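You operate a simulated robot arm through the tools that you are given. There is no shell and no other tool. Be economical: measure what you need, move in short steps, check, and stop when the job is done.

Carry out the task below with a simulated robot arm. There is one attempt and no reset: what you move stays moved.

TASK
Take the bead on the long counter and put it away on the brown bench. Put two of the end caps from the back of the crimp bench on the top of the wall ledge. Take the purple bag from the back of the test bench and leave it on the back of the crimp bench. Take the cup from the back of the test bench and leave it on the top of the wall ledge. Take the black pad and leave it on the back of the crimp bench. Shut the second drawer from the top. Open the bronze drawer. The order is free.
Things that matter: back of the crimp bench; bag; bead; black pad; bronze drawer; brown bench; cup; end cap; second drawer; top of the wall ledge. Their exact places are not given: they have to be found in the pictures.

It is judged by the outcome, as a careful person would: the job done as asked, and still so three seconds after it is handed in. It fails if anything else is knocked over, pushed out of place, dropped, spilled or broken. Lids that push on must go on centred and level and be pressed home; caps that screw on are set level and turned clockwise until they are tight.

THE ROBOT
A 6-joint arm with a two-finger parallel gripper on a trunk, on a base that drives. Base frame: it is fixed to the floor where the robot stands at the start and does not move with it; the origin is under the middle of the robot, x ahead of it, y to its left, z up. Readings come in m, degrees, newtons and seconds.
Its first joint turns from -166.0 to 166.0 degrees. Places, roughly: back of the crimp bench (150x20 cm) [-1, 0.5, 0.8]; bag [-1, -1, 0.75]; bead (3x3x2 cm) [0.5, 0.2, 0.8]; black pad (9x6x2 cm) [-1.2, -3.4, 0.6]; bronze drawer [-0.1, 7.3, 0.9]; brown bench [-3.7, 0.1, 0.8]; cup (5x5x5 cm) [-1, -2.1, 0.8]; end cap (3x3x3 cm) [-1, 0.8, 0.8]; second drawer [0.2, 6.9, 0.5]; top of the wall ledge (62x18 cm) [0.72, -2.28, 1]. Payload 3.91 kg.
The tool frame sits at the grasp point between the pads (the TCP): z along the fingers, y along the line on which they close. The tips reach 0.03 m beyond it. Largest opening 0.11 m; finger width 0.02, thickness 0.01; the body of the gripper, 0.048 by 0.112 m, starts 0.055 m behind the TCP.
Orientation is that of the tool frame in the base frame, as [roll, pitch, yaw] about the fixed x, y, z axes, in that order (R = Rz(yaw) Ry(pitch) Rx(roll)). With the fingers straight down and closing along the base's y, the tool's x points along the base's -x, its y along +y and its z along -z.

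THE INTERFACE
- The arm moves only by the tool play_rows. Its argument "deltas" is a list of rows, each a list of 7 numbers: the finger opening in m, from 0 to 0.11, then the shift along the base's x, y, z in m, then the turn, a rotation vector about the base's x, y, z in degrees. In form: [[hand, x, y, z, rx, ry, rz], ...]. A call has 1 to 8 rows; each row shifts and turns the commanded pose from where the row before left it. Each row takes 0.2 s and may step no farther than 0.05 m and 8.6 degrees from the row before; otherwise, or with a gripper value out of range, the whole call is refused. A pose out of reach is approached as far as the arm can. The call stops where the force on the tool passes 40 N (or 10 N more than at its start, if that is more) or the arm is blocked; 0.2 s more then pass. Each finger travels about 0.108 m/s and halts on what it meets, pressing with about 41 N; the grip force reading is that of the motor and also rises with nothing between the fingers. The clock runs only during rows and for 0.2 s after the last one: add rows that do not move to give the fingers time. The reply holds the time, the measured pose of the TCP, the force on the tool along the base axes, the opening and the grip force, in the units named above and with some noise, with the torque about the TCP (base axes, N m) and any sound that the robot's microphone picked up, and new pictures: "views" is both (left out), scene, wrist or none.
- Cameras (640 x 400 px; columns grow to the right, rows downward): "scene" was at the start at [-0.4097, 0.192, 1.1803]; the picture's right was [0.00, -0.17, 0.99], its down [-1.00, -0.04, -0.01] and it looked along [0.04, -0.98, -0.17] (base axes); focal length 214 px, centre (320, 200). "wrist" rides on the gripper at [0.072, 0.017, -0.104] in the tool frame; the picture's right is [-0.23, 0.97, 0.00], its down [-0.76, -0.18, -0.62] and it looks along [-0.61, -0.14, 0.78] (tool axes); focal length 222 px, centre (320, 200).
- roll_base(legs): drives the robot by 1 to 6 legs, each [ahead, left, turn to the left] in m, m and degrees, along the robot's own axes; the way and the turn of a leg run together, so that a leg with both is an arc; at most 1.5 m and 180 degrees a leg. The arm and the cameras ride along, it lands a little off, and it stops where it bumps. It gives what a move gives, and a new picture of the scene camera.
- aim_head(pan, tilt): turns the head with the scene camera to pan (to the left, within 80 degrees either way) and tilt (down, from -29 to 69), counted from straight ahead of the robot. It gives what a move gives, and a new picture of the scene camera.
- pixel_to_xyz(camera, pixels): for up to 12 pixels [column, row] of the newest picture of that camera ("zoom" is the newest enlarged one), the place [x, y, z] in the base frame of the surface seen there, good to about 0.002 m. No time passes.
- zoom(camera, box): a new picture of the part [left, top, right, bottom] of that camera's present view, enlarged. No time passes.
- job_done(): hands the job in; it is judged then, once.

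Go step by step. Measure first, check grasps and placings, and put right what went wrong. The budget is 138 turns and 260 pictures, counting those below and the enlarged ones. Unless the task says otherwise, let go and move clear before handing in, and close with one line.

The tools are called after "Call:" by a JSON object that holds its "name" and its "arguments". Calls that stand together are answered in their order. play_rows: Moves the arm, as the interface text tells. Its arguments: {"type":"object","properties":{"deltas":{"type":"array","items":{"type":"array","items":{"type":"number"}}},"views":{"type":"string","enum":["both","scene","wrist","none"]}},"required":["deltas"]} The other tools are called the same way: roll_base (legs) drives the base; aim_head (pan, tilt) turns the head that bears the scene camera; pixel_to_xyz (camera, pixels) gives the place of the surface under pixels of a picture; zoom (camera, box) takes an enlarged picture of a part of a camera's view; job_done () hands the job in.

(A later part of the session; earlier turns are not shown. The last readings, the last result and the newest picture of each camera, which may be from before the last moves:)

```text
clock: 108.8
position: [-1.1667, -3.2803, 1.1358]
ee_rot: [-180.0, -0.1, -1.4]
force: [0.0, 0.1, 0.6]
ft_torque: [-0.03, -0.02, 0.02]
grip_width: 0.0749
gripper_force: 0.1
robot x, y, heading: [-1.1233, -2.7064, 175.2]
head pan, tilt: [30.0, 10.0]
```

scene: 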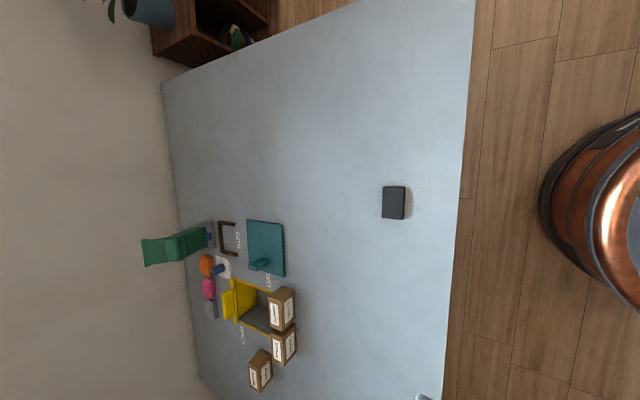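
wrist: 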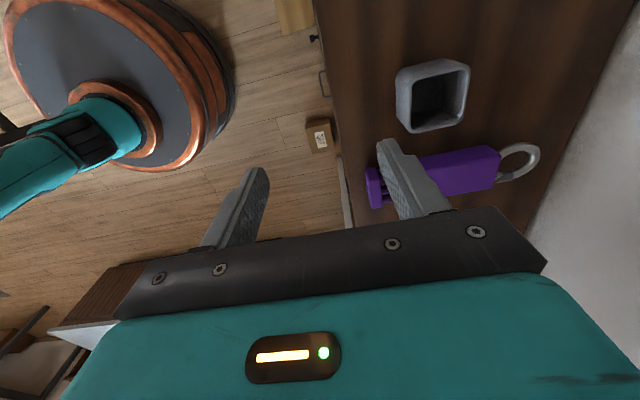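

Call:
{"name": "zoom", "arguments": {"camera": "scene", "box": [345, 170, 445, 232]}}

Call:
{"name": "pixel_to_xyz", "arguments": {"camera": "zoom", "pixels": [[245, 108], [375, 112], [372, 300], [240, 295], [310, 200]]}}

```text
6.40 times, centred on (395, 201) of scene
```

zoom: 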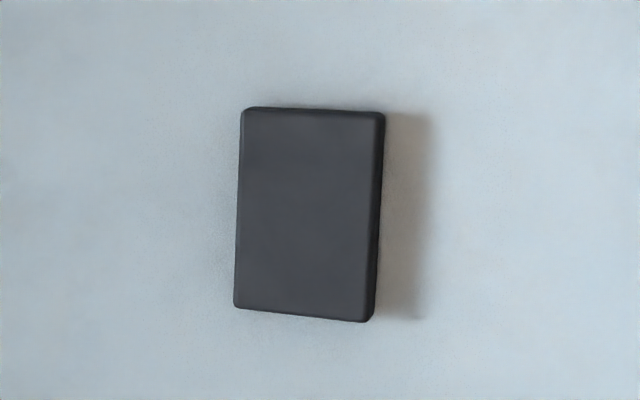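

```text
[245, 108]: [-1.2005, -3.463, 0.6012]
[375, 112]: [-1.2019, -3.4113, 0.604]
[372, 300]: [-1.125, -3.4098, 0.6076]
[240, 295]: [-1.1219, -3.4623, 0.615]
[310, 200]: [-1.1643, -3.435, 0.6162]
```

Pad centre ≈(-1.159,-3.436), top 0.616, aligned with the axes. Move over, descend.

Call:
{"name": "play_rows", "arguments": {"deltas": [[0.09, 0.002, -0.039, 0, 0, 0, 0], [0.09, 0.002, -0.039, 0, 0, 0, 0], [0.09, 0.002, -0.039, 0, 0, 0, 0], [0.09, 0.002, -0.039, 0, 0, 0, 0], [0.09, 0, 0, -0.05, 0, 0, 0], [0.09, 0, 0, -0.05, 0, 0, 0], [0.09, 0, 0, -0.05, 0, 0, 0], [0.09, 0, 0, -0.05, 0, 0, 0]], "views": "none"}}

Call:
{"name": "play_rows", "arguments": {"deltas": [[0.09, 0, 0, -0.05, 0, 0, 0], [0.09, 0, 0, -0.05, 0, 0, 0], [0.09, 0, 0, -0.05, 0, 0, 0], [0.09, 0, 0, -0.03, 0, 0, 0], [0.09, 0, 0, -0.02, 0, 0, 0], [0.09, 0, 0, 0, 0, 0, 0]], "views": "wrist"}}

```text
clock: 110.6
position: [-1.1576, -3.4355, 0.9335]
ee_rot: [-180.0, 0.0, -1.4]
force: [-0.5, 0.6, 0.8]
ft_torque: [-0.04, 0.01, 0.01]
grip_width: 0.0898
gripper_force: 0.0
robot x, y, heading: [-1.1245, -2.7064, 175.3]
head pan, tilt: [30.0, 10.0]
```

```text
clock: 112.0
position: [-1.1601, -3.4355, 0.7375]
ee_rot: [180.0, 0.0, -1.4]
force: [0.0, 0.6, -0.9]
ft_torque: [-0.02, 0.01, 0.0]
grip_width: 0.09
gripper_force: 0.0
robot x, y, heading: [-1.1258, -2.7081, 175.5]
head pan, tilt: [30.0, 10.0]
```

wrist: 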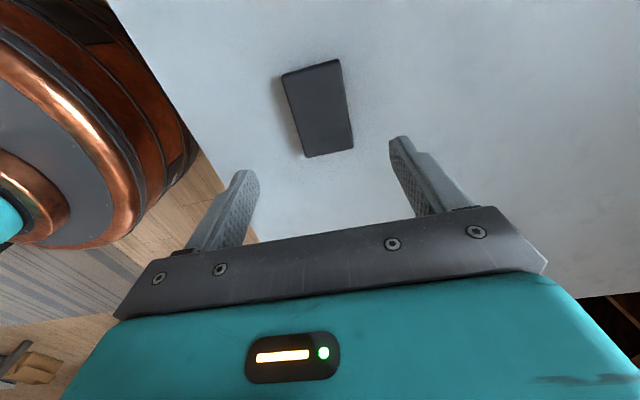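

Centred on the pad. Descend 0.103, close, and lift.

Call:
{"name": "play_rows", "arguments": {"deltas": [[0.09, 0, 0, -0.05, 0, 0, 0], [0.09, 0, 0, -0.04, 0, 0, 0], [0.09, 0, 0, -0.013, 0, 0, 0], [0.09, 0, 0, 0, 0, 0, 0], [0, 0, 0, 0, 0, 0, 0], [0, 0, 0, 0, 0, 0, 0], [0, 0, 0, 0, 0, 0, 0]], "views": "wrist"}}

Call:
{"name": "play_rows", "arguments": {"deltas": [[0, 0, 0, 0.05, 0, 0, 0], [0, 0, 0, 0.05, 0, 0, 0], [0, 0, 0, 0.05, 0, 0, 0], [0, 0, 0, 0.05, 0, 0, 0], [0, 0, 0, 0.05, 0, 0, 0], [0, 0, 0, 0.05, 0, 0, 0], [0, 0, 0, 0.05, 0, 0, 0], [0, 0, 0, 0.05, 0, 0, 0]], "views": "wrist"}}

```text
clock: 113.6
position: [-1.1594, -3.4368, 0.6337]
ee_rot: [-179.9, 0.0, -1.5]
force: [0.1, -0.2, 0.3]
ft_torque: [-0.02, 0.01, 0.04]
grip_width: 0.0541
gripper_force: 41.6
robot x, y, heading: [-1.1219, -2.7084, 175.1]
head pan, tilt: [30.0, 10.0]
```

wrist: 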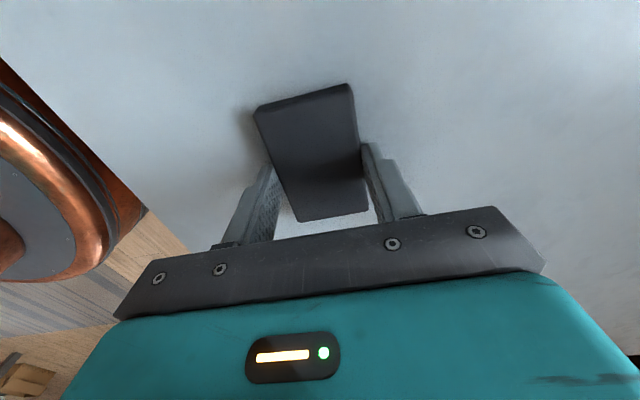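

```text
clock: 115.4
position: [-1.1591, -3.4332, 1.0302]
ee_rot: [-179.9, 0.0, -1.5]
force: [-0.5, -0.2, -2.2]
ft_torque: [0.04, -0.02, -0.01]
grip_width: 0.0541
gripper_force: 40.7
robot x, y, heading: [-1.1249, -2.7063, 175.3]
head pan, tilt: [30.0, 10.0]
```

wrist: 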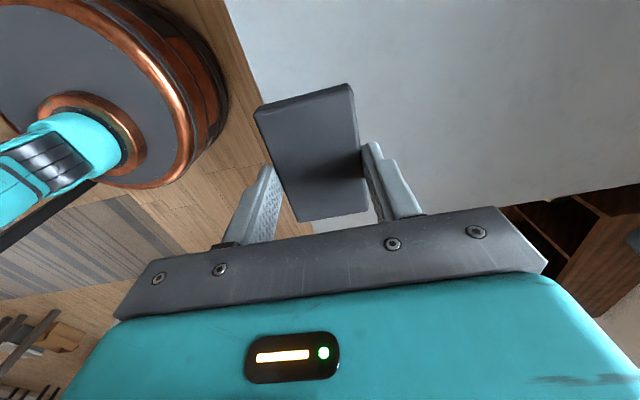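

Pad held. Retract and raise, then return to the aisle with the arm toward -x and drive to the crimp bench.

Call:
{"name": "play_rows", "arguments": {"deltas": [[0, 0, 0.01, 0.045, 0, 0, 0], [0, 0, 0.01, 0.045, 0, 0, 0], [0, 0, 0.05, 0, 0, 0, 0], [0, 0, 0.05, 0, 0, 0, 0], [0, 0, 0.03, 0, 0, 0, 0]], "views": "none"}}

Call:
{"name": "roll_base", "arguments": {"legs": [[0, 0, -85], [0, -0.83, 0], [1.3, 0, 0]]}}

```text
clock: 116.6
position: [-1.1589, -3.2839, 1.1178]
ee_rot: [-180.0, 0.0, -1.4]
force: [-0.4, -0.5, -1.7]
ft_torque: [0.06, -0.03, -0.03]
grip_width: 0.0539
gripper_force: 40.7
robot x, y, heading: [-1.1233, -2.7063, 175.1]
head pan, tilt: [30.0, 10.0]
```

```text
clock: 130.9
position: [-0.8405, -1.4161, 1.1185]
ee_rot: [180.0, 0.0, -88.0]
force: [0.0, 0.2, -0.5]
ft_torque: [0.01, -0.02, 0.0]
grip_width: 0.0539
gripper_force: 41.0
robot x, y, heading: [-0.2622, -1.415, 88.6]
head pan, tilt: [30.0, 10.0]
```

scene: 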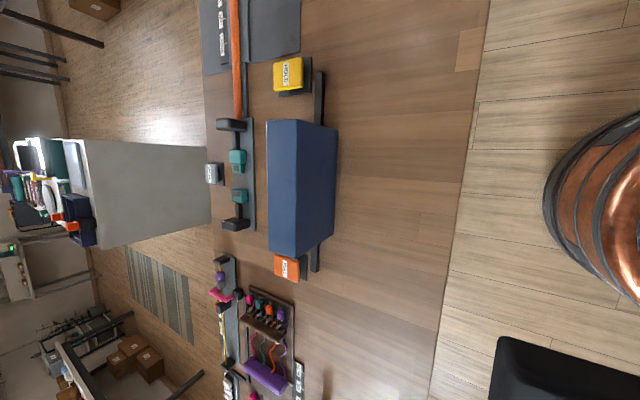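

Clear so far. Continue to the crimp bench (robot y≈0.5).

Call:
{"name": "roll_base", "arguments": {"legs": [[0.5, 0, 1.4], [1.4, 0, 0]]}}

Call:
{"name": "zoom", "arguments": {"camera": "scene", "box": [0, 0, 640, 400]}}

```text
clock: 140.4
position: [-0.8384, 0.4641, 1.1194]
ee_rot: [180.0, 0.0, -86.4]
force: [0.2, 0.1, -1.2]
ft_torque: [0.01, -0.02, 0.02]
grip_width: 0.0542
gripper_force: 41.2
robot x, y, heading: [-0.2595, 0.477, 90.2]
head pan, tilt: [30.0, 10.0]
```

scene: 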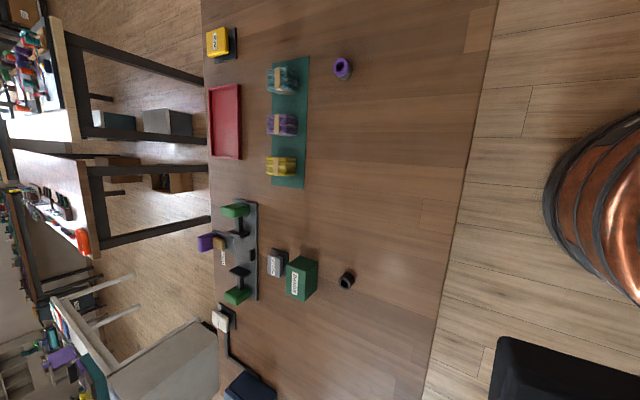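

```text
1.00 times, centred on (320, 200) of scene (not enlarged: the box is as wide or as high as the picture)
```

zoom: 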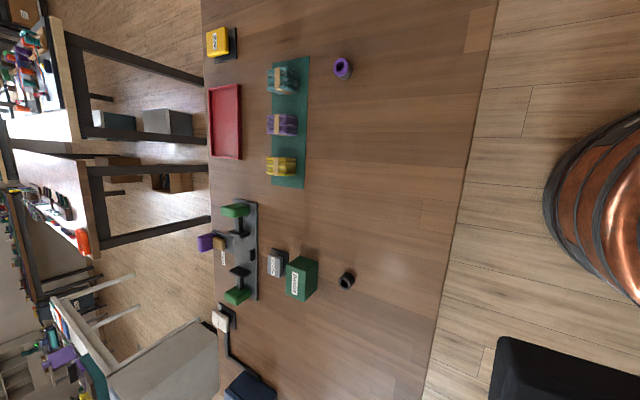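

Free space around (-0.96,0.5). Lower the pad there.

Call:
{"name": "play_rows", "arguments": {"deltas": [[0, -0.04, 0.014, 0, 0, 0, 0], [0, -0.04, 0.014, 0, 0, 0, 0], [0, -0.04, 0.014, 0, 0, 0, 0], [0, 0, 0, -0.05, 0, 0, 0], [0, 0, 0, -0.05, 0, 0, 0], [0, 0, 0, -0.05, 0, 0, 0], [0, 0, 0, -0.05, 0, 0, 0], [0, 0, 0, -0.05, 0, 0, 0]], "views": "none"}}

Call:
{"name": "play_rows", "arguments": {"deltas": [[0, 0, 0, -0.02, 0, 0, 0], [0, 0, 0, -0.009, 0, 0, 0], [0, 0, 0, -0.004, 0, 0, 0], [0, 0, 0, 0, 0, 0, 0]], "views": "wrist"}}

```text
clock: 142.2
position: [-0.9588, 0.5069, 0.8716]
ee_rot: [179.9, 0.0, -86.3]
force: [0.0, 0.1, -1.3]
ft_torque: [0.0, 0.0, 0.03]
grip_width: 0.0539
gripper_force: 41.2
robot x, y, heading: [-0.258, 0.4772, 90.2]
head pan, tilt: [30.0, 10.0]
```

```text
clock: 143.2
position: [-0.9593, 0.5056, 0.8387]
ee_rot: [180.0, 0.0, -86.4]
force: [-0.4, 0.1, -1.2]
ft_torque: [0.03, -0.01, 0.01]
grip_width: 0.0539
gripper_force: 40.7
robot x, y, heading: [-0.2575, 0.4788, 90.1]
head pan, tilt: [30.0, 10.0]
```

wrist: 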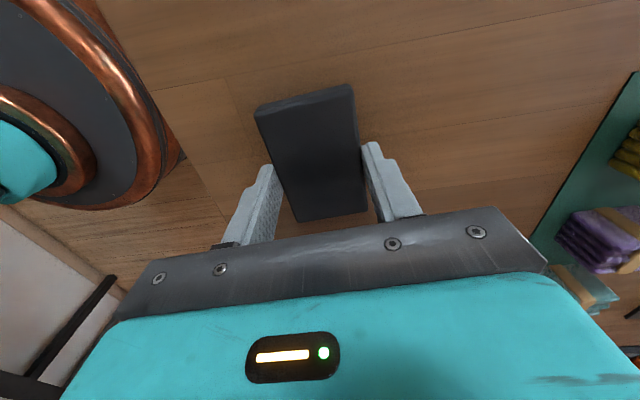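

Lower the last 4 mm, release and rise.

Call:
{"name": "play_rows", "arguments": {"deltas": [[0, 0, 0, -0.003, 0, 0, 0], [0, 0, 0, -0.001, 0, 0, 0], [0.06, 0, 0, 0, 0, 0, 0], [0.09, 0, 0, 0, 0, 0, 0], [0.09, 0, 0, 0.02, 0, 0, 0], [0.09, 0, 0, 0.05, 0, 0, 0], [0.09, 0, 0, 0.05, 0, 0, 0], [0.09, 0, 0, 0.05, 0, 0, 0]], "views": "both"}}

```text
clock: 145.0
position: [-0.9619, 0.5083, 1.0057]
ee_rot: [-179.8, 0.0, -86.4]
force: [-0.3, 0.0, 0.2]
ft_torque: [-0.01, 0.0, 0.02]
grip_width: 0.0898
gripper_force: 0.0
robot x, y, heading: [-0.2636, 0.4812, 90.4]
head pan, tilt: [30.0, 10.0]
```

scene: 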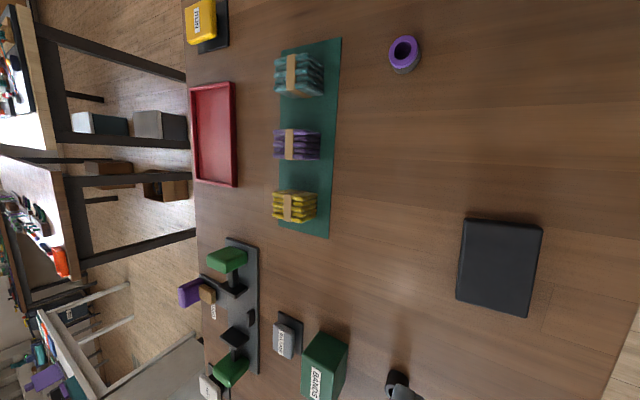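
wrist: 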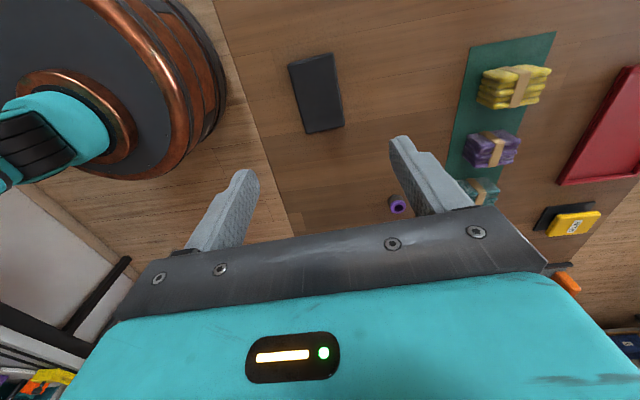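

Pad is placed. Next the purple end cap at (404,48), away from neighbours; measure its rim.

Call:
{"name": "pixel_to_xyz", "arguments": {"camera": "scene", "pixels": [[391, 48], [417, 48], [404, 37], [404, 61], [404, 48], [500, 265]]}}

```text
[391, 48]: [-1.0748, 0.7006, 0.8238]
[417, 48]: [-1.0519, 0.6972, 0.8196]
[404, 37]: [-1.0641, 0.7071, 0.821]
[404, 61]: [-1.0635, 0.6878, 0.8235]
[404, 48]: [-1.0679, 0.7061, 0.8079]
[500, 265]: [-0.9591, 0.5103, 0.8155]
```

Purple cap centre ≈(-1.064,0.698). Move over, lower, grip.

Call:
{"name": "play_rows", "arguments": {"deltas": [[0.06, -0.0204, 0.038, 0, 0, 0, 0], [0.06, -0.0204, 0.038, 0, 0, 0, 0], [0.06, -0.0204, 0.038, 0, 0, 0, 0], [0.06, -0.0204, 0.038, 0, 0, 0, 0], [0.06, -0.0204, 0.038, 0, 0, 0, 0], [0.06, 0, 0, -0.05, 0, 0, 0], [0.06, 0, 0, 0, 0, 0, 0]], "views": "wrist"}}

Call:
{"name": "pixel_to_xyz", "arguments": {"camera": "wrist", "pixels": [[311, 119], [329, 121], [320, 109], [320, 129]]}}

```text
clock: 146.6
position: [-1.0634, 0.6974, 0.9526]
ee_rot: [-180.0, 0.1, -86.4]
force: [-0.5, 0.1, 0.2]
ft_torque: [0.04, -0.01, -0.01]
grip_width: 0.0599
gripper_force: 0.0
robot x, y, heading: [-0.264, 0.478, 90.3]
head pan, tilt: [30.0, 10.0]
```

wrist: 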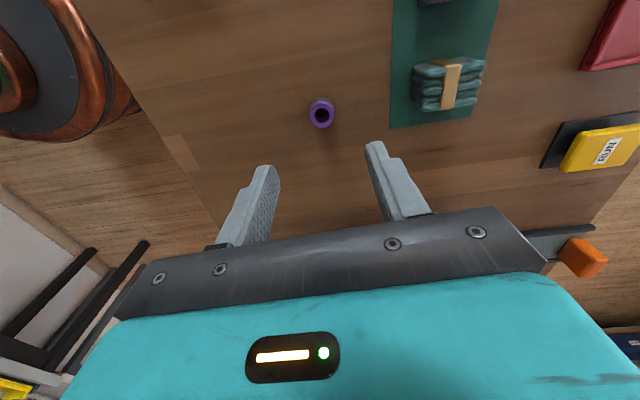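

```text
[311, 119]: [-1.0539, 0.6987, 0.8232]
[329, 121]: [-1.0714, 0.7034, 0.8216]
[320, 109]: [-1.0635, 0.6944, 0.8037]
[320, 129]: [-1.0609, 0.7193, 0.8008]
```

Aligned. Lower to z 0.834, close and lift.

Call:
{"name": "play_rows", "arguments": {"deltas": [[0.06, 0, 0, -0.05, 0, 0, 0], [0.06, 0, 0, -0.05, 0, 0, 0], [0.06, 0, 0, -0.018, 0, 0, 0], [0.06, 0, 0, 0, 0, 0, 0], [0, 0, 0, 0, 0, 0, 0], [0, 0, 0, 0, 0, 0, 0], [0, 0, 0, 0, 0, 0, 0]], "views": "none"}}

Call:
{"name": "play_rows", "arguments": {"deltas": [[0, 0, 0, 0.05, 0, 0, 0], [0, 0, 0, 0.05, 0, 0, 0], [0, 0, 0, 0.05, 0, 0, 0], [0, 0, 0, 0.05, 0, 0, 0], [0, 0, 0, 0.05, 0, 0, 0], [0, 0.04, -0.03, 0, 0, 0, 0], [0, 0.04, -0.03, 0, 0, 0, 0], [0, 0.04, -0.03, 0, 0, 0, 0]], "views": "wrist"}}

```text
clock: 148.2
position: [-1.0631, 0.6966, 0.8354]
ee_rot: [-179.9, -0.2, -86.3]
force: [-0.1, 0.4, -0.1]
ft_torque: [0.03, 0.0, 0.02]
grip_width: 0.0225
gripper_force: 40.7
robot x, y, heading: [-0.262, 0.4799, 90.4]
head pan, tilt: [30.0, 10.0]
```

```text
clock: 150.0
position: [-0.9437, 0.6039, 1.0837]
ee_rot: [-180.0, -0.2, -86.5]
force: [-1.0, -0.3, -1.3]
ft_torque: [-0.03, -0.04, 0.01]
grip_width: 0.0225
gripper_force: 40.9
robot x, y, heading: [-0.2608, 0.4788, 90.1]
head pan, tilt: [30.0, 10.0]
```

wrist: 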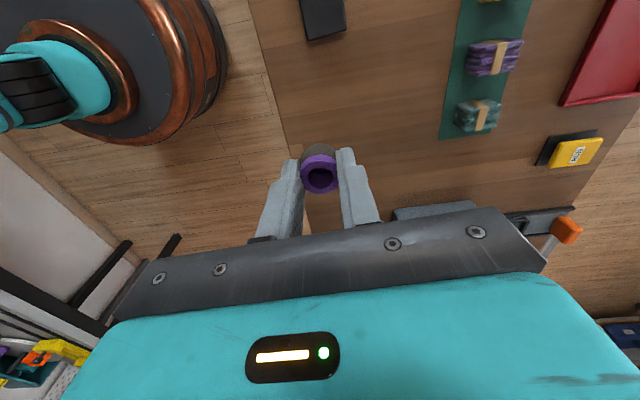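

Purple cap held (0.0225). Retract, turn and drive to the ledge.

Call:
{"name": "play_rows", "arguments": {"deltas": [[0, 0.045, -0.015, 0, 0, 0, 0], [0, 0.045, -0.015, 0, 0, 0, 0], [0, 0.045, -0.015, 0.02, 0, 0, 0], [0, 0, 0, 0, 0, 0, 0]], "views": "none"}}

Call:
{"name": "roll_base", "arguments": {"legs": [[0, 0, 180], [1.3, 0, 0], [1.18, 0, 0], [0, 0.15, 0]]}}

```text
refused: row 3 steps farther than a row can; nothing moved
```

```text
clock: 170.4
position: [0.6424, -2.097, 1.0847]
ee_rot: [-179.8, 0.0, 95.6]
force: [-0.1, -0.2, -0.4]
ft_torque: [-0.01, -0.01, 0.01]
grip_width: 0.0226
gripper_force: 41.1
robot x, y, heading: [-0.047, -1.9929, -87.9]
head pan, tilt: [30.0, 10.0]
```

scene: 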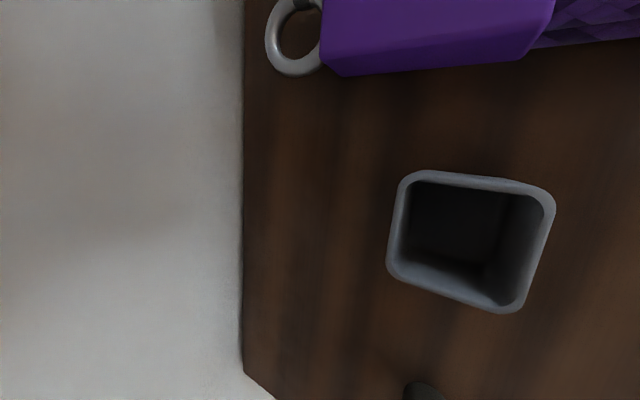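

The drive went with the arm extended, but no contact was felt; the cup and ledge items look in place. Lower the cap at (0.652,-2.086).

Call:
{"name": "play_rows", "arguments": {"deltas": [[0, 0.01, 0.011, 0, 0, 0, -5.5], [0, 0, 0, -0.03, 0, 0, 0], [0, 0, 0, -0.014, 0, 0, 0], [0, 0, 0, 0, 0, 0, 0]], "views": "wrist"}}

Call:
{"name": "aim_head", "arguments": {"pan": -10, "tilt": 10}}

```text
clock: 171.4
position: [0.6518, -2.085, 1.0405]
ee_rot: [180.0, 0.0, 90.2]
force: [-1.4, 0.2, -0.2]
ft_torque: [-0.03, 0.01, 0.01]
grip_width: 0.0225
gripper_force: 41.4
robot x, y, heading: [-0.0429, -1.9936, -87.7]
head pan, tilt: [30.0, 10.0]
```

wrist: 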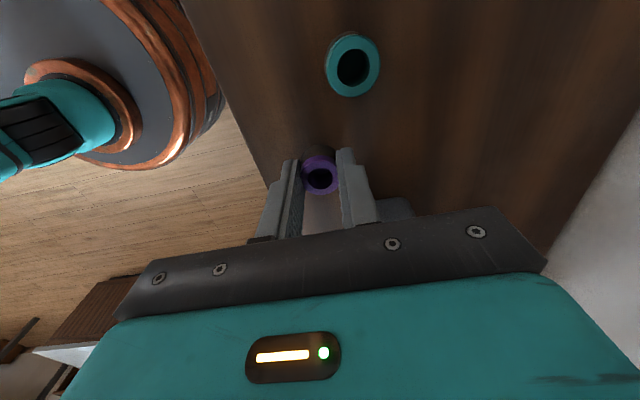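

```text
clock: 172.5
position: [0.6518, -2.0859, 1.0403]
ee_rot: [180.0, -0.1, 90.1]
force: [-1.0, 0.0, 0.0]
ft_torque: [0.02, -0.03, -0.03]
grip_width: 0.023
gripper_force: 40.8
robot x, y, heading: [-0.0408, -1.9934, -87.7]
head pan, tilt: [-10.0, 10.0]
```

scene: 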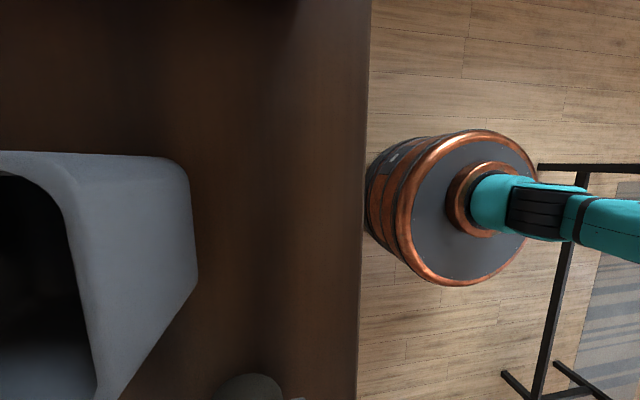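

Right spot. Lower the last 4 mm, open a little, rise.

Call:
{"name": "play_rows", "arguments": {"deltas": [[0, 0, 0, -0.004, 0, 0, 0], [0, 0, 0, -0.001, 0, 0, 0], [0.035, 0, 0, 0, 0, 0, 0], [0.05, 0, 0, 0, 0, 0, 0], [0.05, 0, 0, 0.03, 0, 0, 0], [0.05, 0, 0, 0.05, 0, 0, 0], [0.05, 0, 0, 0.03, 0, 0, 0], [0.05, -0.05, 0, 0, 0, 0, 0]], "views": "wrist"}}

Call:
{"name": "play_rows", "arguments": {"deltas": [[0.06, -0.05, 0, 0, 0, 0, 0], [0.07, -0.05, 0, 0, 0, 0, 0], [0.08, 0, 0, 0, 0, 0, 0]], "views": "wrist"}}

```text
clock: 174.3
position: [0.6026, -2.0859, 1.1442]
ee_rot: [-179.9, -0.1, 90.1]
force: [0.7, 1.0, -1.6]
ft_torque: [-0.02, 0.07, 0.01]
grip_width: 0.0501
gripper_force: 0.1
robot x, y, heading: [-0.0433, -1.9939, -88.0]
head pan, tilt: [-10.0, 10.0]
```

wrist: 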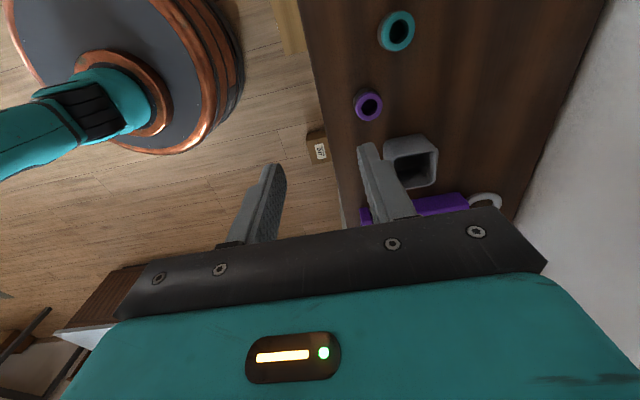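

```text
clock: 175.1
position: [0.5014, -2.0862, 1.1448]
ee_rot: [180.0, -0.1, 90.0]
force: [-0.5, -0.1, 0.0]
ft_torque: [0.02, -0.02, -0.02]
grip_width: 0.08
gripper_force: 0.1
robot x, y, heading: [-0.0425, -1.992, -88.0]
head pan, tilt: [-10.0, 10.0]
```

wrist: 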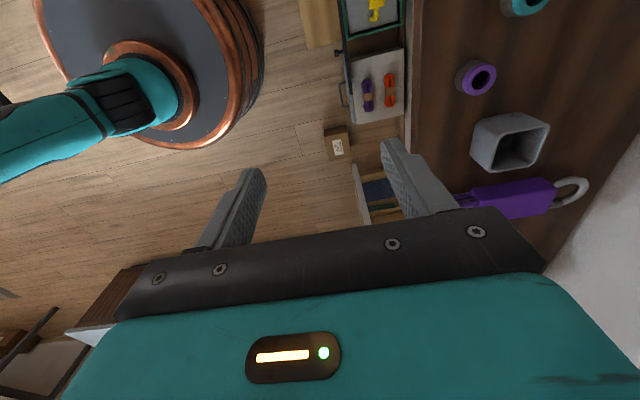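

Both caps and cup stand well. Turn toward the test bench and go to the bag at y≈-1.

Call:
{"name": "roll_base", "arguments": {"legs": [[0, -0.22, 0], [0, 0, 178], [0.85, 0, 0]]}}

Call:
{"name": "aim_head", "arguments": {"pan": 30, "tilt": 10}}

```text
clock: 188.2
position: [-0.816, -1.0392, 1.1452]
ee_rot: [180.0, -0.1, -91.4]
force: [0.3, 0.4, 0.0]
ft_torque: [-0.02, 0.0, 0.0]
grip_width: 0.08
gripper_force: 0.0
robot x, y, heading: [-0.2716, -1.1455, 90.6]
head pan, tilt: [-10.0, 10.0]
```

scene: 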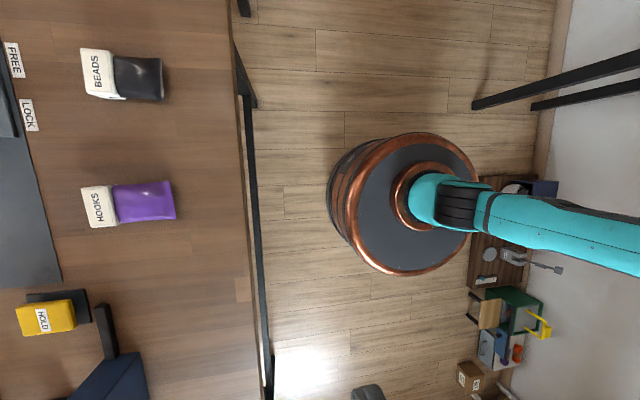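

```text
clock: 189.3
position: [-0.8172, -1.0394, 1.1446]
ee_rot: [-179.9, 0.0, -91.4]
force: [-0.1, -1.3, 0.4]
ft_torque: [0.01, 0.04, 0.0]
grip_width: 0.0803
gripper_force: 0.2
robot x, y, heading: [-0.2787, -1.1457, 90.8]
head pan, tilt: [30.0, 10.0]
```

scene: 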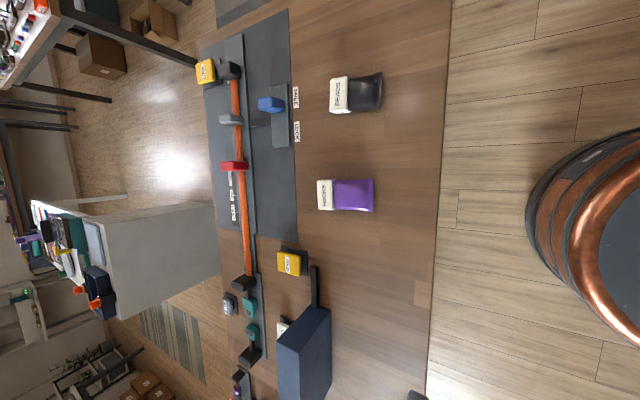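

The purple bag with white HOOKS header is at (345,195). Measure it.

Call:
{"name": "zoom", "arguments": {"camera": "scene", "box": [295, 160, 395, 222]}}

Call:
{"name": "pixel_to_xyz", "arguments": {"camera": "zoom", "pixels": [[145, 140], [150, 310], [235, 140], [245, 310], [240, 220], [320, 220], [400, 220], [485, 130], [490, 220], [485, 310], [180, 220], [520, 220]]}}

```text
6.40 times, centred on (345, 191) of scene
```

zoom: 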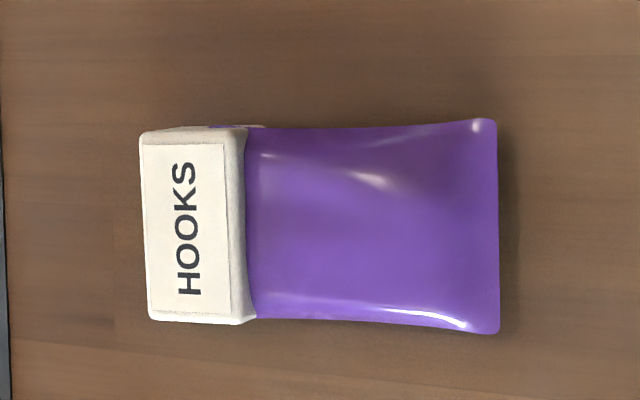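

```text
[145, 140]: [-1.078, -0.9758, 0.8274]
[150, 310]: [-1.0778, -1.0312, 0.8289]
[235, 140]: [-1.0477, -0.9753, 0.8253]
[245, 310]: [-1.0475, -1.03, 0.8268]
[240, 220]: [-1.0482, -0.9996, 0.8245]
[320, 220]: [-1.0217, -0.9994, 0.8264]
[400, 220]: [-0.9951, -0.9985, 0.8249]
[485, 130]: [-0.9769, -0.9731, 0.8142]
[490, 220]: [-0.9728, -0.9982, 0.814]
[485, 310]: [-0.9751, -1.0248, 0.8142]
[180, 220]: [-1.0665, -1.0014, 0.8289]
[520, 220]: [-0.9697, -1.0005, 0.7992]
```

The bag lies flat: x -1.08..-0.97, y -1.033..-0.968, top 0.827. I rotate the gripper -88.6° so it closes along y while moving over it.

Call:
{"name": "play_rows", "arguments": {"deltas": [[0.1, -0.025, 0.0048, 0, 0, 0, -8.05], [0.1, -0.025, 0.0048, 0, 0, 0, -8.05], [0.1, -0.025, 0.0048, 0, 0, 0, -8.05], [0.1, -0.025, 0.0048, 0, 0, 0, -8.05], [0.1, -0.025, 0.0048, 0, 0, 0, -8.05], [0.1, -0.025, 0.0048, 0, 0, 0, -8.05], [0.1, -0.025, 0.0048, 0, 0, 0, -8.05], [0.1, -0.025, 0.0048, 0, 0, 0, -8.05]], "views": "none"}}

Call:
{"name": "play_rows", "arguments": {"deltas": [[0.1, 0, 0, 0, 0, 0, -8.05], [0.1, 0, 0, 0, 0, 0, -8.05], [0.1, 0, 0, 0, 0, 0, -8.05], [0.1, 0, 0, -0.05, 0, 0, 0], [0.1, 0, 0, -0.05, 0, 0, 0], [0.1, 0, 0, -0.05, 0, 0, 0], [0.1, 0, 0, 0, 0, 0, 0]], "views": "wrist"}}

```text
clock: 191.1
position: [-1.0183, -0.9995, 1.1456]
ee_rot: [-179.9, -0.1, -156.1]
force: [1.0, 0.0, 0.1]
ft_torque: [-0.01, 0.04, 0.0]
grip_width: 0.1002
gripper_force: 0.1
robot x, y, heading: [-0.2734, -1.1456, 90.7]
head pan, tilt: [30.0, 10.0]
```

```text
clock: 192.7
position: [-1.0176, -0.9949, 0.9951]
ee_rot: [-179.8, -0.2, -179.5]
force: [-0.6, -0.1, -0.5]
ft_torque: [-0.01, 0.0, 0.01]
grip_width: 0.1
gripper_force: 0.1
out of reach, approached as far as the arm can: row 3
robot x, y, heading: [-0.2716, -1.1448, 90.7]
head pan, tilt: [30.0, 10.0]
```

wrist: 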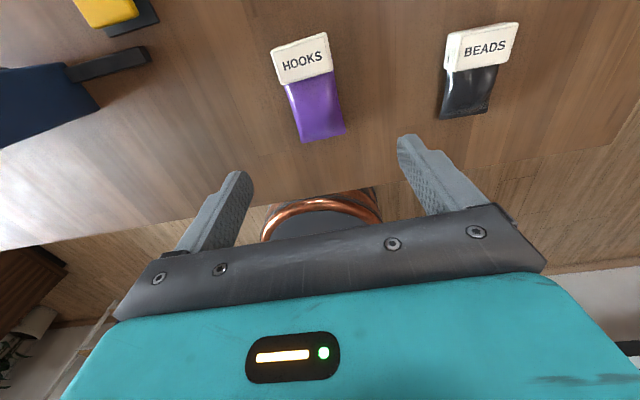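

Yaw is fine (near the wrist limit). Shift y by -5 mm and lower, then grip.

Call:
{"name": "play_rows", "arguments": {"deltas": [[0.1, 0, -0.004, -0.05, 0, 0, 0.5], [0.1, 0, 0, -0.05, 0, 0, 0], [0.1, 0, 0, -0.04, 0, 0, 0], [0.1, 0, 0, -0.018, 0, 0, 0], [0.1, 0, 0, 0, 0, 0, 0]], "views": "wrist"}}

```text
refused: row 1 steps farther than a row can; nothing moved
```

Call:
{"name": "play_rows", "arguments": {"deltas": [[0.1, 0, -0.004, -0.045, 0, 0, 0.5], [0.1, 0, 0, -0.05, 0, 0, 0], [0.1, 0, 0, -0.045, 0, 0, 0], [0.1, 0, 0, -0.018, 0, 0, 0], [0.1, 0, 0, 0, 0, 0, 0]], "views": "wrist"}}

```text
clock: 193.9
position: [-1.0152, -0.9985, 0.8382]
ee_rot: [-179.8, -0.1, -179.2]
force: [0.3, 0.1, 0.1]
ft_torque: [0.0, -0.02, 0.01]
grip_width: 0.1001
gripper_force: 0.1
robot x, y, heading: [-0.2765, -1.1458, 90.8]
head pan, tilt: [30.0, 10.0]
```

wrist: 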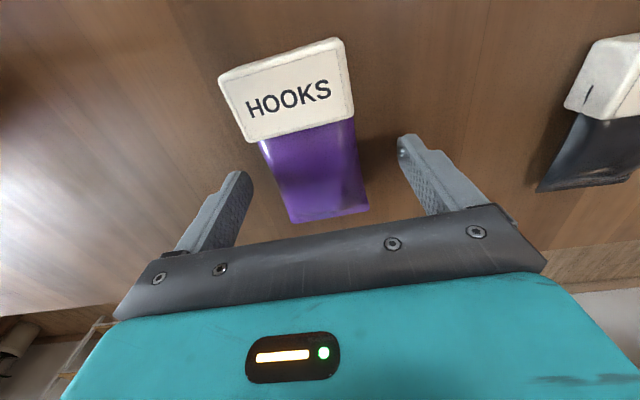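

Centred on the bag; lower 3 mm, close and lift.

Call:
{"name": "play_rows", "arguments": {"deltas": [[0.1, 0, 0, -0.003, 0, 0, 0], [0.03, 0, 0, 0, 0, 0, 0], [0.0, 0, 0, 0, 0, 0, 0], [0, 0, 0, 0, 0, 0, 0], [0, 0, 0, 0, 0, 0, 0]], "views": "none"}}

Call:
{"name": "play_rows", "arguments": {"deltas": [[0, 0, 0, 0.03, 0, 0, 0], [0, 0, 0, 0.05, 0, 0, 0], [0, 0, 0, 0.05, 0, 0, 0], [0, 0, 0, 0.05, 0, 0, 0], [0, 0, 0, 0.05, 0, 0, 0], [0, 0.04, 0, 0.02, 0, 0, 8], [0, 0.05, 0, 0, 0, 0, 8], [0, 0.05, 0, 0, 0, 0, 8]], "views": "wrist"}}

```text
clock: 195.1
position: [-1.0162, -0.9981, 0.8345]
ee_rot: [-179.8, -0.1, -179.2]
force: [-0.4, 0.7, 0.7]
ft_torque: [0.05, 0.06, 0.04]
grip_width: 0.059
gripper_force: 41.2
robot x, y, heading: [-0.2755, -1.1429, 90.5]
head pan, tilt: [30.0, 10.0]
```

```text
clock: 196.9
position: [-0.8765, -1.0011, 1.0809]
ee_rot: [-179.9, 0.1, -155.2]
force: [-0.9, 0.1, -1.7]
ft_torque: [0.0, -0.08, -0.02]
grip_width: 0.0592
gripper_force: 41.3
robot x, y, heading: [-0.2758, -1.1433, 90.6]
head pan, tilt: [30.0, 10.0]
```

wrist: 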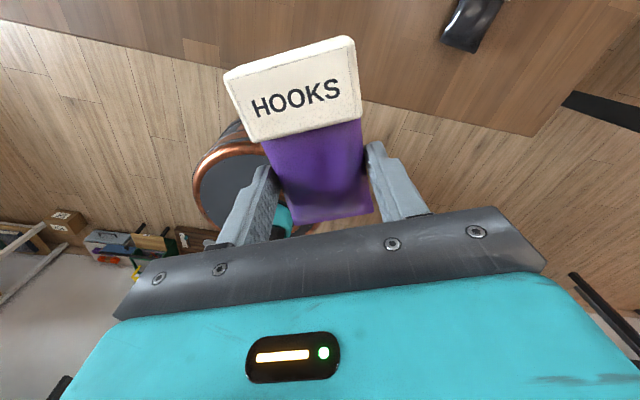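

Bag is held (0.059). Rotate back to yaw ≈-90 and drive to the crimp bench.

Call:
{"name": "play_rows", "arguments": {"deltas": [[0, 0.01, 0, 0, 0, 0, 8.3], [0, 0.01, 0, 0, 0, 0, 8.3], [0, 0.01, 0, 0, 0, 0, 8.3], [0, 0.01, 0, 0, 0, 0, 8.3], [0, 0.01, 0, 0, 0, 0, 8.3], [0, 0, 0, 0, 0, 0, 8.3], [0, 0, 0, 0, 0, 0, 8.3], [0, 0, 0, 0, 0, 0, 8.3]], "views": "none"}}

Call:
{"name": "roll_base", "arguments": {"legs": [[1.12, 0, 0]]}}

```text
clock: 198.7
position: [-0.8261, -1.0, 1.0826]
ee_rot: [179.9, 0.0, -89.0]
force: [-1.2, 0.6, -1.2]
ft_torque: [0.01, 0.01, 0.02]
grip_width: 0.059
gripper_force: 41.4
robot x, y, heading: [-0.2755, -1.1464, 90.5]
head pan, tilt: [30.0, 10.0]
```

```text
clock: 204.5
position: [-0.8472, 0.1212, 1.0838]
ee_rot: [-179.9, 0.0, -88.4]
force: [-0.5, -0.2, -0.9]
ft_torque: [-0.01, 0.01, 0.0]
grip_width: 0.059
gripper_force: 40.9
robot x, y, heading: [-0.294, -0.0165, 91.3]
head pan, tilt: [30.0, 10.0]
```

scene: 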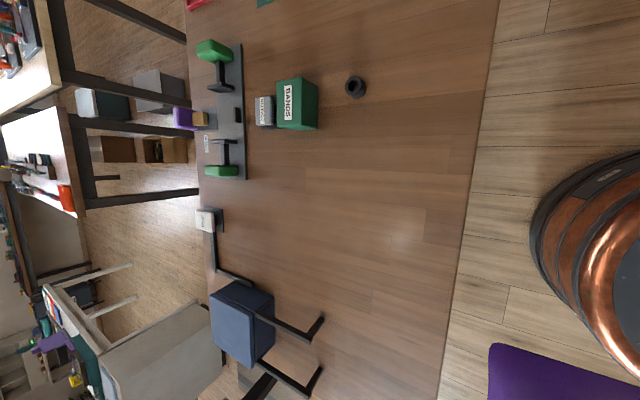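

Area around (-0.965,0.10) is clear. Lower the bag there.

Call:
{"name": "play_rows", "arguments": {"deltas": [[0, -0.04, -0.007, 0, 0, 0, 0], [0, -0.04, -0.007, 0, 0, 0, 0], [0, -0.038, -0.007, 0, 0, 0, 0], [0, 0, 0, -0.05, 0, 0, 0], [0, 0, 0, -0.05, 0, 0, 0], [0, 0, 0, -0.05, 0, 0, 0], [0, 0, 0, -0.05, 0, 0, 0], [0, 0, 0, -0.04, 0, 0, 0]], "views": "none"}}

Call:
{"name": "play_rows", "arguments": {"deltas": [[0, 0, 0, -0.006, 0, 0, 0], [0, 0, 0, -0.003, 0, 0, 0], [0, 0, 0, 0, 0, 0, 0]], "views": "wrist"}}

```text
clock: 206.3
position: [-0.9663, 0.1002, 0.8428]
ee_rot: [-180.0, 0.1, -88.4]
force: [0.2, -0.4, -0.6]
ft_torque: [0.03, 0.01, -0.01]
grip_width: 0.059
gripper_force: 41.2
robot x, y, heading: [-0.2941, -0.018, 91.0]
head pan, tilt: [30.0, 10.0]
```

```text
clock: 207.1
position: [-0.9658, 0.1003, 0.8352]
ee_rot: [-180.0, -0.1, -88.3]
force: [0.7, 0.7, 0.5]
ft_torque: [-0.12, 0.04, -0.03]
grip_width: 0.0589
gripper_force: 41.0
robot x, y, heading: [-0.2926, -0.0159, 91.0]
head pan, tilt: [30.0, 10.0]
```

wrist: 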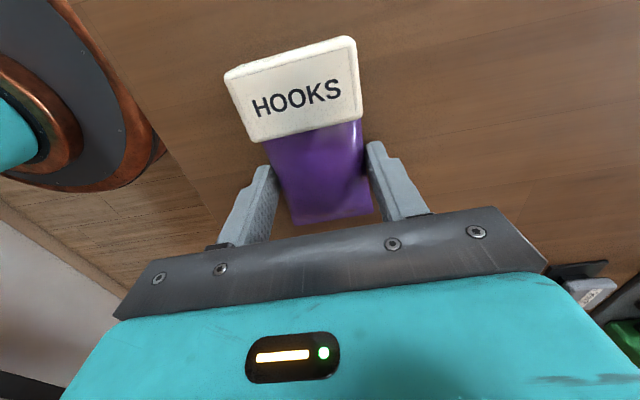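

The bag touches the bench (slight torque). Release, rise and retract.

Call:
{"name": "play_rows", "arguments": {"deltas": [[0, 0, 0, -0.001, 0, 0, 0], [0.06, 0, 0, 0, 0, 0, 0], [0.09, 0, 0, 0, 0, 0, 0], [0.09, 0, 0, 0.03, 0, 0, 0], [0.09, 0, 0, 0.05, 0, 0, 0], [0.09, 0, 0, 0.05, 0, 0, 0], [0.09, 0, 0, 0.05, 0, 0, 0], [0.09, 0, 0, 0.05, 0, 0, 0]], "views": "scene"}}

Call:
{"name": "play_rows", "arguments": {"deltas": [[0.09, 0.05, 0, 0, 0, 0, 0], [0.09, 0.05, 0, 0.0, 0, 0, 0], [0.09, 0.05, 0, 0.0, 0, 0, 0], [0.09, 0.0, 0, 0.05, 0, 0, 0]], "views": "wrist"}}

```text
clock: 208.9
position: [-0.9636, 0.0971, 1.0633]
ee_rot: [-179.8, -0.1, -88.4]
force: [0.1, 0.4, 0.0]
ft_torque: [0.01, -0.03, 0.02]
grip_width: 0.0899
gripper_force: 0.0
robot x, y, heading: [-0.2972, -0.0156, 91.3]
head pan, tilt: [30.0, 10.0]
```

scene: 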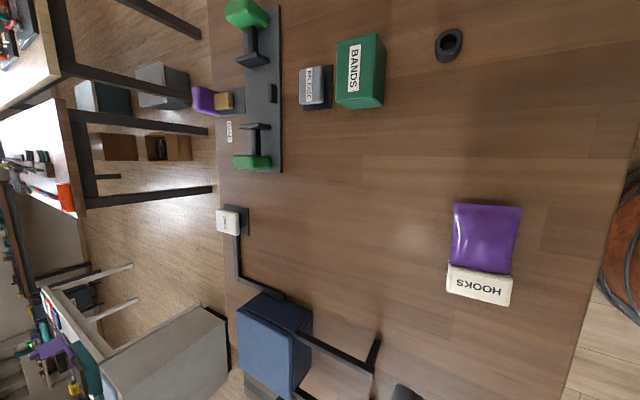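

```text
clock: 209.9
position: [-0.814, 0.0958, 1.1143]
ee_rot: [180.0, 0.0, -88.5]
force: [0.4, -0.2, -1.0]
ft_torque: [0.01, -0.06, 0.0]
grip_width: 0.0899
gripper_force: 0.0
robot x, y, heading: [-0.2954, -0.0202, 91.5]
head pan, tilt: [30.0, 10.0]
```

wrist: 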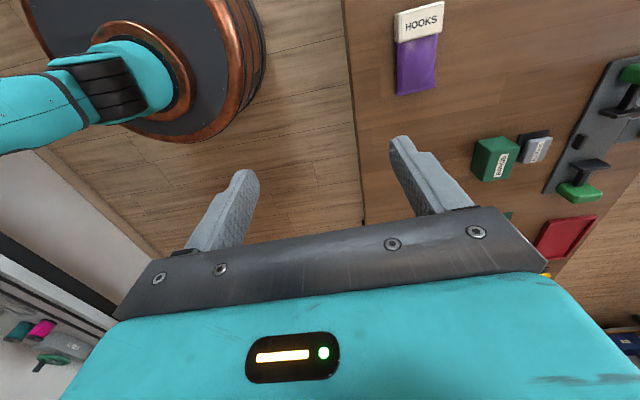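

The bag lies on the crimp bench. Turn round to the long counter and look for the bead.

Call:
{"name": "roll_base", "arguments": {"legs": [[0, 0, 179], [-0.3, 0, 0]]}}

Call:
{"name": "aim_head", "arguments": {"pan": 30, "tilt": 0}}

```text
clock: 219.1
position: [0.2286, 0.1375, 1.1146]
ee_rot: [180.0, 0.1, 87.7]
force: [-1.0, 0.0, -0.5]
ft_torque: [0.02, -0.01, 0.0]
grip_width: 0.0899
gripper_force: 0.1
robot x, y, heading: [-0.2836, 0.2861, -92.6]
head pan, tilt: [30.0, 10.0]
```

scene: 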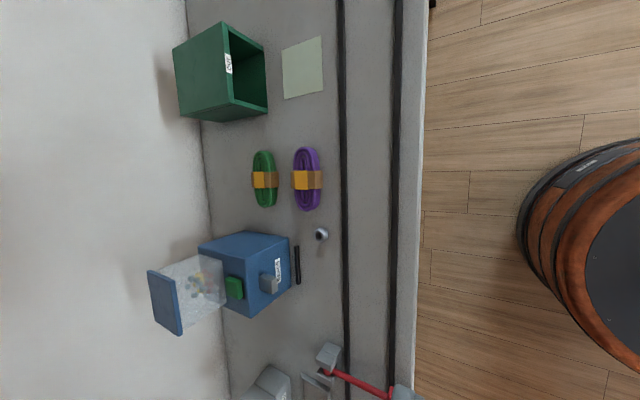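

```text
clock: 219.8
position: [0.2293, 0.1389, 1.1143]
ee_rot: [180.0, 0.0, 87.7]
force: [-0.5, 0.5, -0.3]
ft_torque: [-0.02, 0.0, 0.0]
grip_width: 0.0902
gripper_force: 0.0
robot x, y, heading: [-0.2829, 0.2868, -92.6]
head pan, tilt: [30.0, 0.0]
```

scene: 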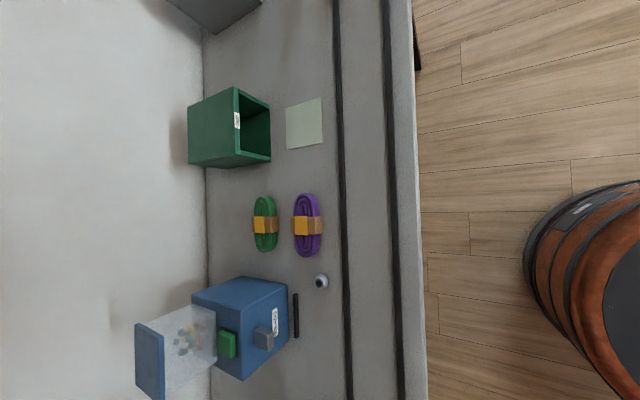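

The bead is at (321,282), beside the dispenser. Zoom and measure.

Call:
{"name": "zoom", "arguments": {"camera": "scene", "box": [270, 250, 370, 312]}}

Call:
{"name": "pixel_to_xyz", "arguments": {"camera": "scene", "pixels": [[321, 276], [321, 282], [321, 288], [315, 282], [328, 282], [296, 315], [288, 280], [308, 255], [240, 285], [275, 372]]}}

```text
6.40 times, centred on (320, 281) of scene
```

zoom: 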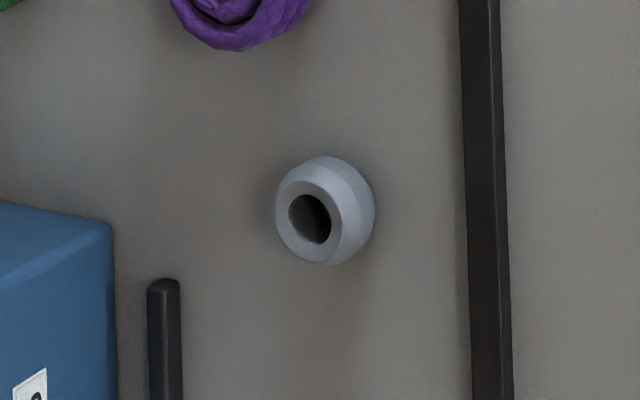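

```text
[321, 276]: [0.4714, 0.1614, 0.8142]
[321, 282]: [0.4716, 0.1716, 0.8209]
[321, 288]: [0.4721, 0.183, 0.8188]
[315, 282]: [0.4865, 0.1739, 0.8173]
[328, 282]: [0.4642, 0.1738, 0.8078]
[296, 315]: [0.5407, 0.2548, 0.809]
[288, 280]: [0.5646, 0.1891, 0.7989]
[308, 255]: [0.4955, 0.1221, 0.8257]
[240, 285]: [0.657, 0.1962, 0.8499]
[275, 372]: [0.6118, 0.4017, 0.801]
```

Call:
{"name": "pixel_to_xyz", "arguments": {"camera": "zoom", "pixels": [[466, 210], [480, 210], [500, 210], [420, 210], [277, 210], [375, 205], [322, 157], [325, 264], [310, 180]]}}

```text
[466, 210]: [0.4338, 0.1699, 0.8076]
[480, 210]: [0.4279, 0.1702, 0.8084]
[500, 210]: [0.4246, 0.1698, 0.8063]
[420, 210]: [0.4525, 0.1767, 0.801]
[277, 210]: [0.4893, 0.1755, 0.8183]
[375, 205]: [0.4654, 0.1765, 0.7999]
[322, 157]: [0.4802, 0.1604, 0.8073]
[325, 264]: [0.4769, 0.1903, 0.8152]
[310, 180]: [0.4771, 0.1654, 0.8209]
```

Bead centre ≈(0.477,0.175), top 0.821; the rail ends at x 0.435. Approach with 0.05 opening.

Call:
{"name": "play_rows", "arguments": {"deltas": [[0.05, 0.0413, 0.006, 0, 0, 0, 0], [0.05, 0.0413, 0.006, 0, 0, 0, 0], [0.05, 0.0413, 0.006, 0, 0, 0, 0], [0.05, 0.0413, 0.006, 0, 0, 0, 0], [0.05, 0.0413, 0.006, 0, 0, 0, 0], [0.05, 0.0413, 0.006, 0, 0, 0, 0], [0.05, 0, 0, -0.05, 0, 0, 0], [0.05, 0, 0, -0.05, 0, 0, 0]], "views": "none"}}

Call:
{"name": "play_rows", "arguments": {"deltas": [[0.05, 0, 0, -0.05, 0, 0, 0], [0.05, 0, 0, -0.03, 0, 0, 0], [0.05, 0, 0, 0, 0, 0, 0]], "views": "wrist"}}

```text
clock: 221.6
position: [0.4767, 0.1748, 1.0159]
ee_rot: [179.9, 0.1, 87.7]
force: [-0.9, -0.2, 0.0]
ft_torque: [-0.01, -0.05, 0.04]
grip_width: 0.0501
gripper_force: 0.2
robot x, y, heading: [-0.2818, 0.2872, -92.4]
head pan, tilt: [30.0, 0.0]
```

```text
clock: 222.4
position: [0.4768, 0.1729, 0.9345]
ee_rot: [180.0, 0.1, 87.6]
force: [0.5, 0.1, -0.7]
ft_torque: [0.02, 0.02, 0.04]
grip_width: 0.0501
gripper_force: 0.0
robot x, y, heading: [-0.2795, 0.2839, -92.5]
head pan, tilt: [30.0, 0.0]
```

wrist: 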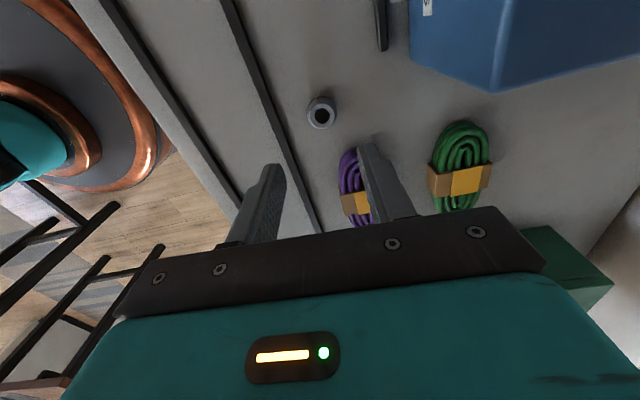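

The bead is aligned between the fingers. Descend and grip.

Call:
{"name": "play_rows", "arguments": {"deltas": [[0.05, 0, 0, -0.05, 0, 0, 0], [0.05, 0, 0, -0.04, 0, 0, 0], [0.05, 0, 0, -0.012, 0, 0, 0], [0.05, 0, 0, 0, 0, 0, 0], [0, 0, 0, 0, 0, 0, 0], [0, 0, 0, 0, 0, 0, 0], [0, 0, 0, 0, 0, 0, 0]], "views": "wrist"}}

Call:
{"name": "play_rows", "arguments": {"deltas": [[0, 0, 0, 0.05, 0, 0, 0], [0, 0, 0, 0.05, 0, 0, 0], [0, 0, 0, 0.05, 0, 0, 0], [0, 0, 0, 0.05, 0, 0, 0], [0, 0, 0, 0.05, 0, 0, 0], [0, -0.05, 0, 0, 0, 0, 0], [0, -0.05, 0, 0, 0, 0, 0], [0, -0.05, 0, 0, 0, 0, 0]], "views": "wrist"}}

```text
clock: 224.0
position: [0.4768, 0.1748, 0.8309]
ee_rot: [-179.9, 0.0, 87.7]
force: [-0.7, -0.2, 0.4]
ft_torque: [-0.03, 0.0, -0.01]
grip_width: 0.0254
gripper_force: 40.9
robot x, y, heading: [-0.2855, 0.2909, -92.5]
head pan, tilt: [30.0, 0.0]
```

wrist: 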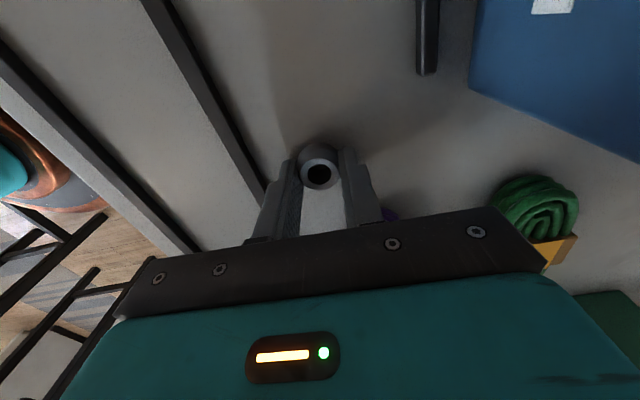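

```text
clock: 225.8
position: [0.3296, 0.1725, 1.0821]
ee_rot: [180.0, -0.1, 87.7]
force: [0.7, -0.1, -2.0]
ft_torque: [-0.02, 0.06, -0.02]
grip_width: 0.0254
gripper_force: 41.5
robot x, y, heading: [-0.2822, 0.2872, -92.8]
head pan, tilt: [30.0, 0.0]
```

wrist: 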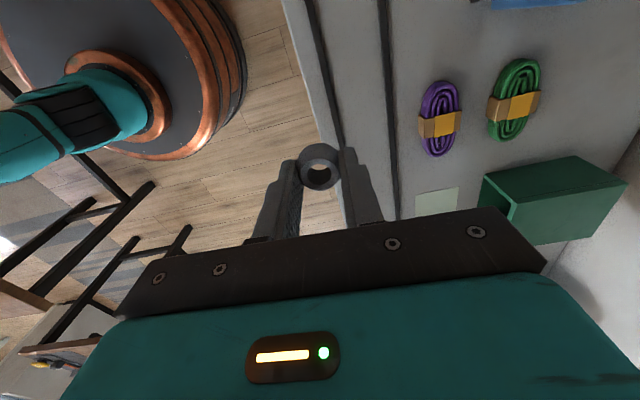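

Bead held. I turn so the arm points to +y, drive past the end of the crimp bench and look toward -x.

Call:
{"name": "roll_base", "arguments": {"legs": [[0, 0, 92], [0, 1.5, 0], [0, 0.3, 0]]}}

Call:
{"name": "aim_head", "arguments": {"pan": 0, "tilt": 45}}

```text
clock: 238.9
position: [-0.2696, 2.7241, 1.0834]
ee_rot: [-180.0, 0.0, -177.2]
force: [-0.6, -0.1, 0.0]
ft_torque: [0.03, 0.0, -0.01]
grip_width: 0.0253
gripper_force: 41.7
robot x, y, heading: [-0.3341, 2.1053, 2.2]
head pan, tilt: [30.0, 0.0]
```

scene: 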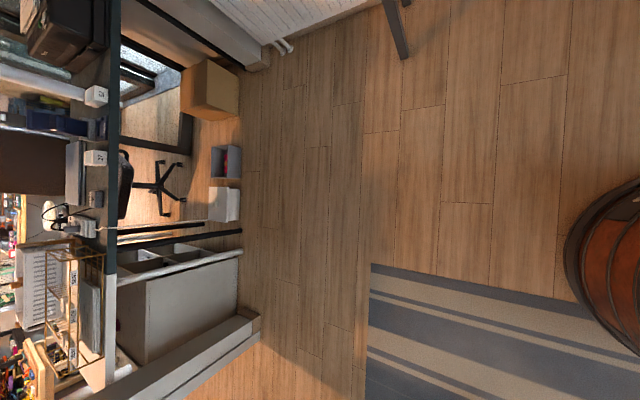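

```text
clock: 240.1
position: [-0.2694, 2.7244, 1.0835]
ee_rot: [180.0, 0.0, -177.3]
force: [-1.0, -0.6, 0.2]
ft_torque: [0.0, 0.02, 0.0]
grip_width: 0.0253
gripper_force: 41.2
robot x, y, heading: [-0.329, 2.1071, 2.2]
head pan, tilt: [0.0, 45.0]
```

scene: 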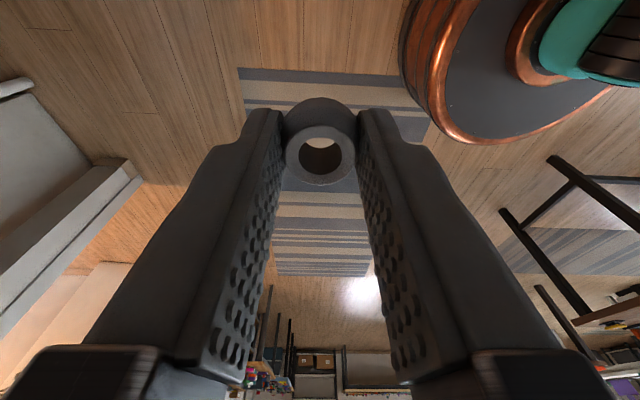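

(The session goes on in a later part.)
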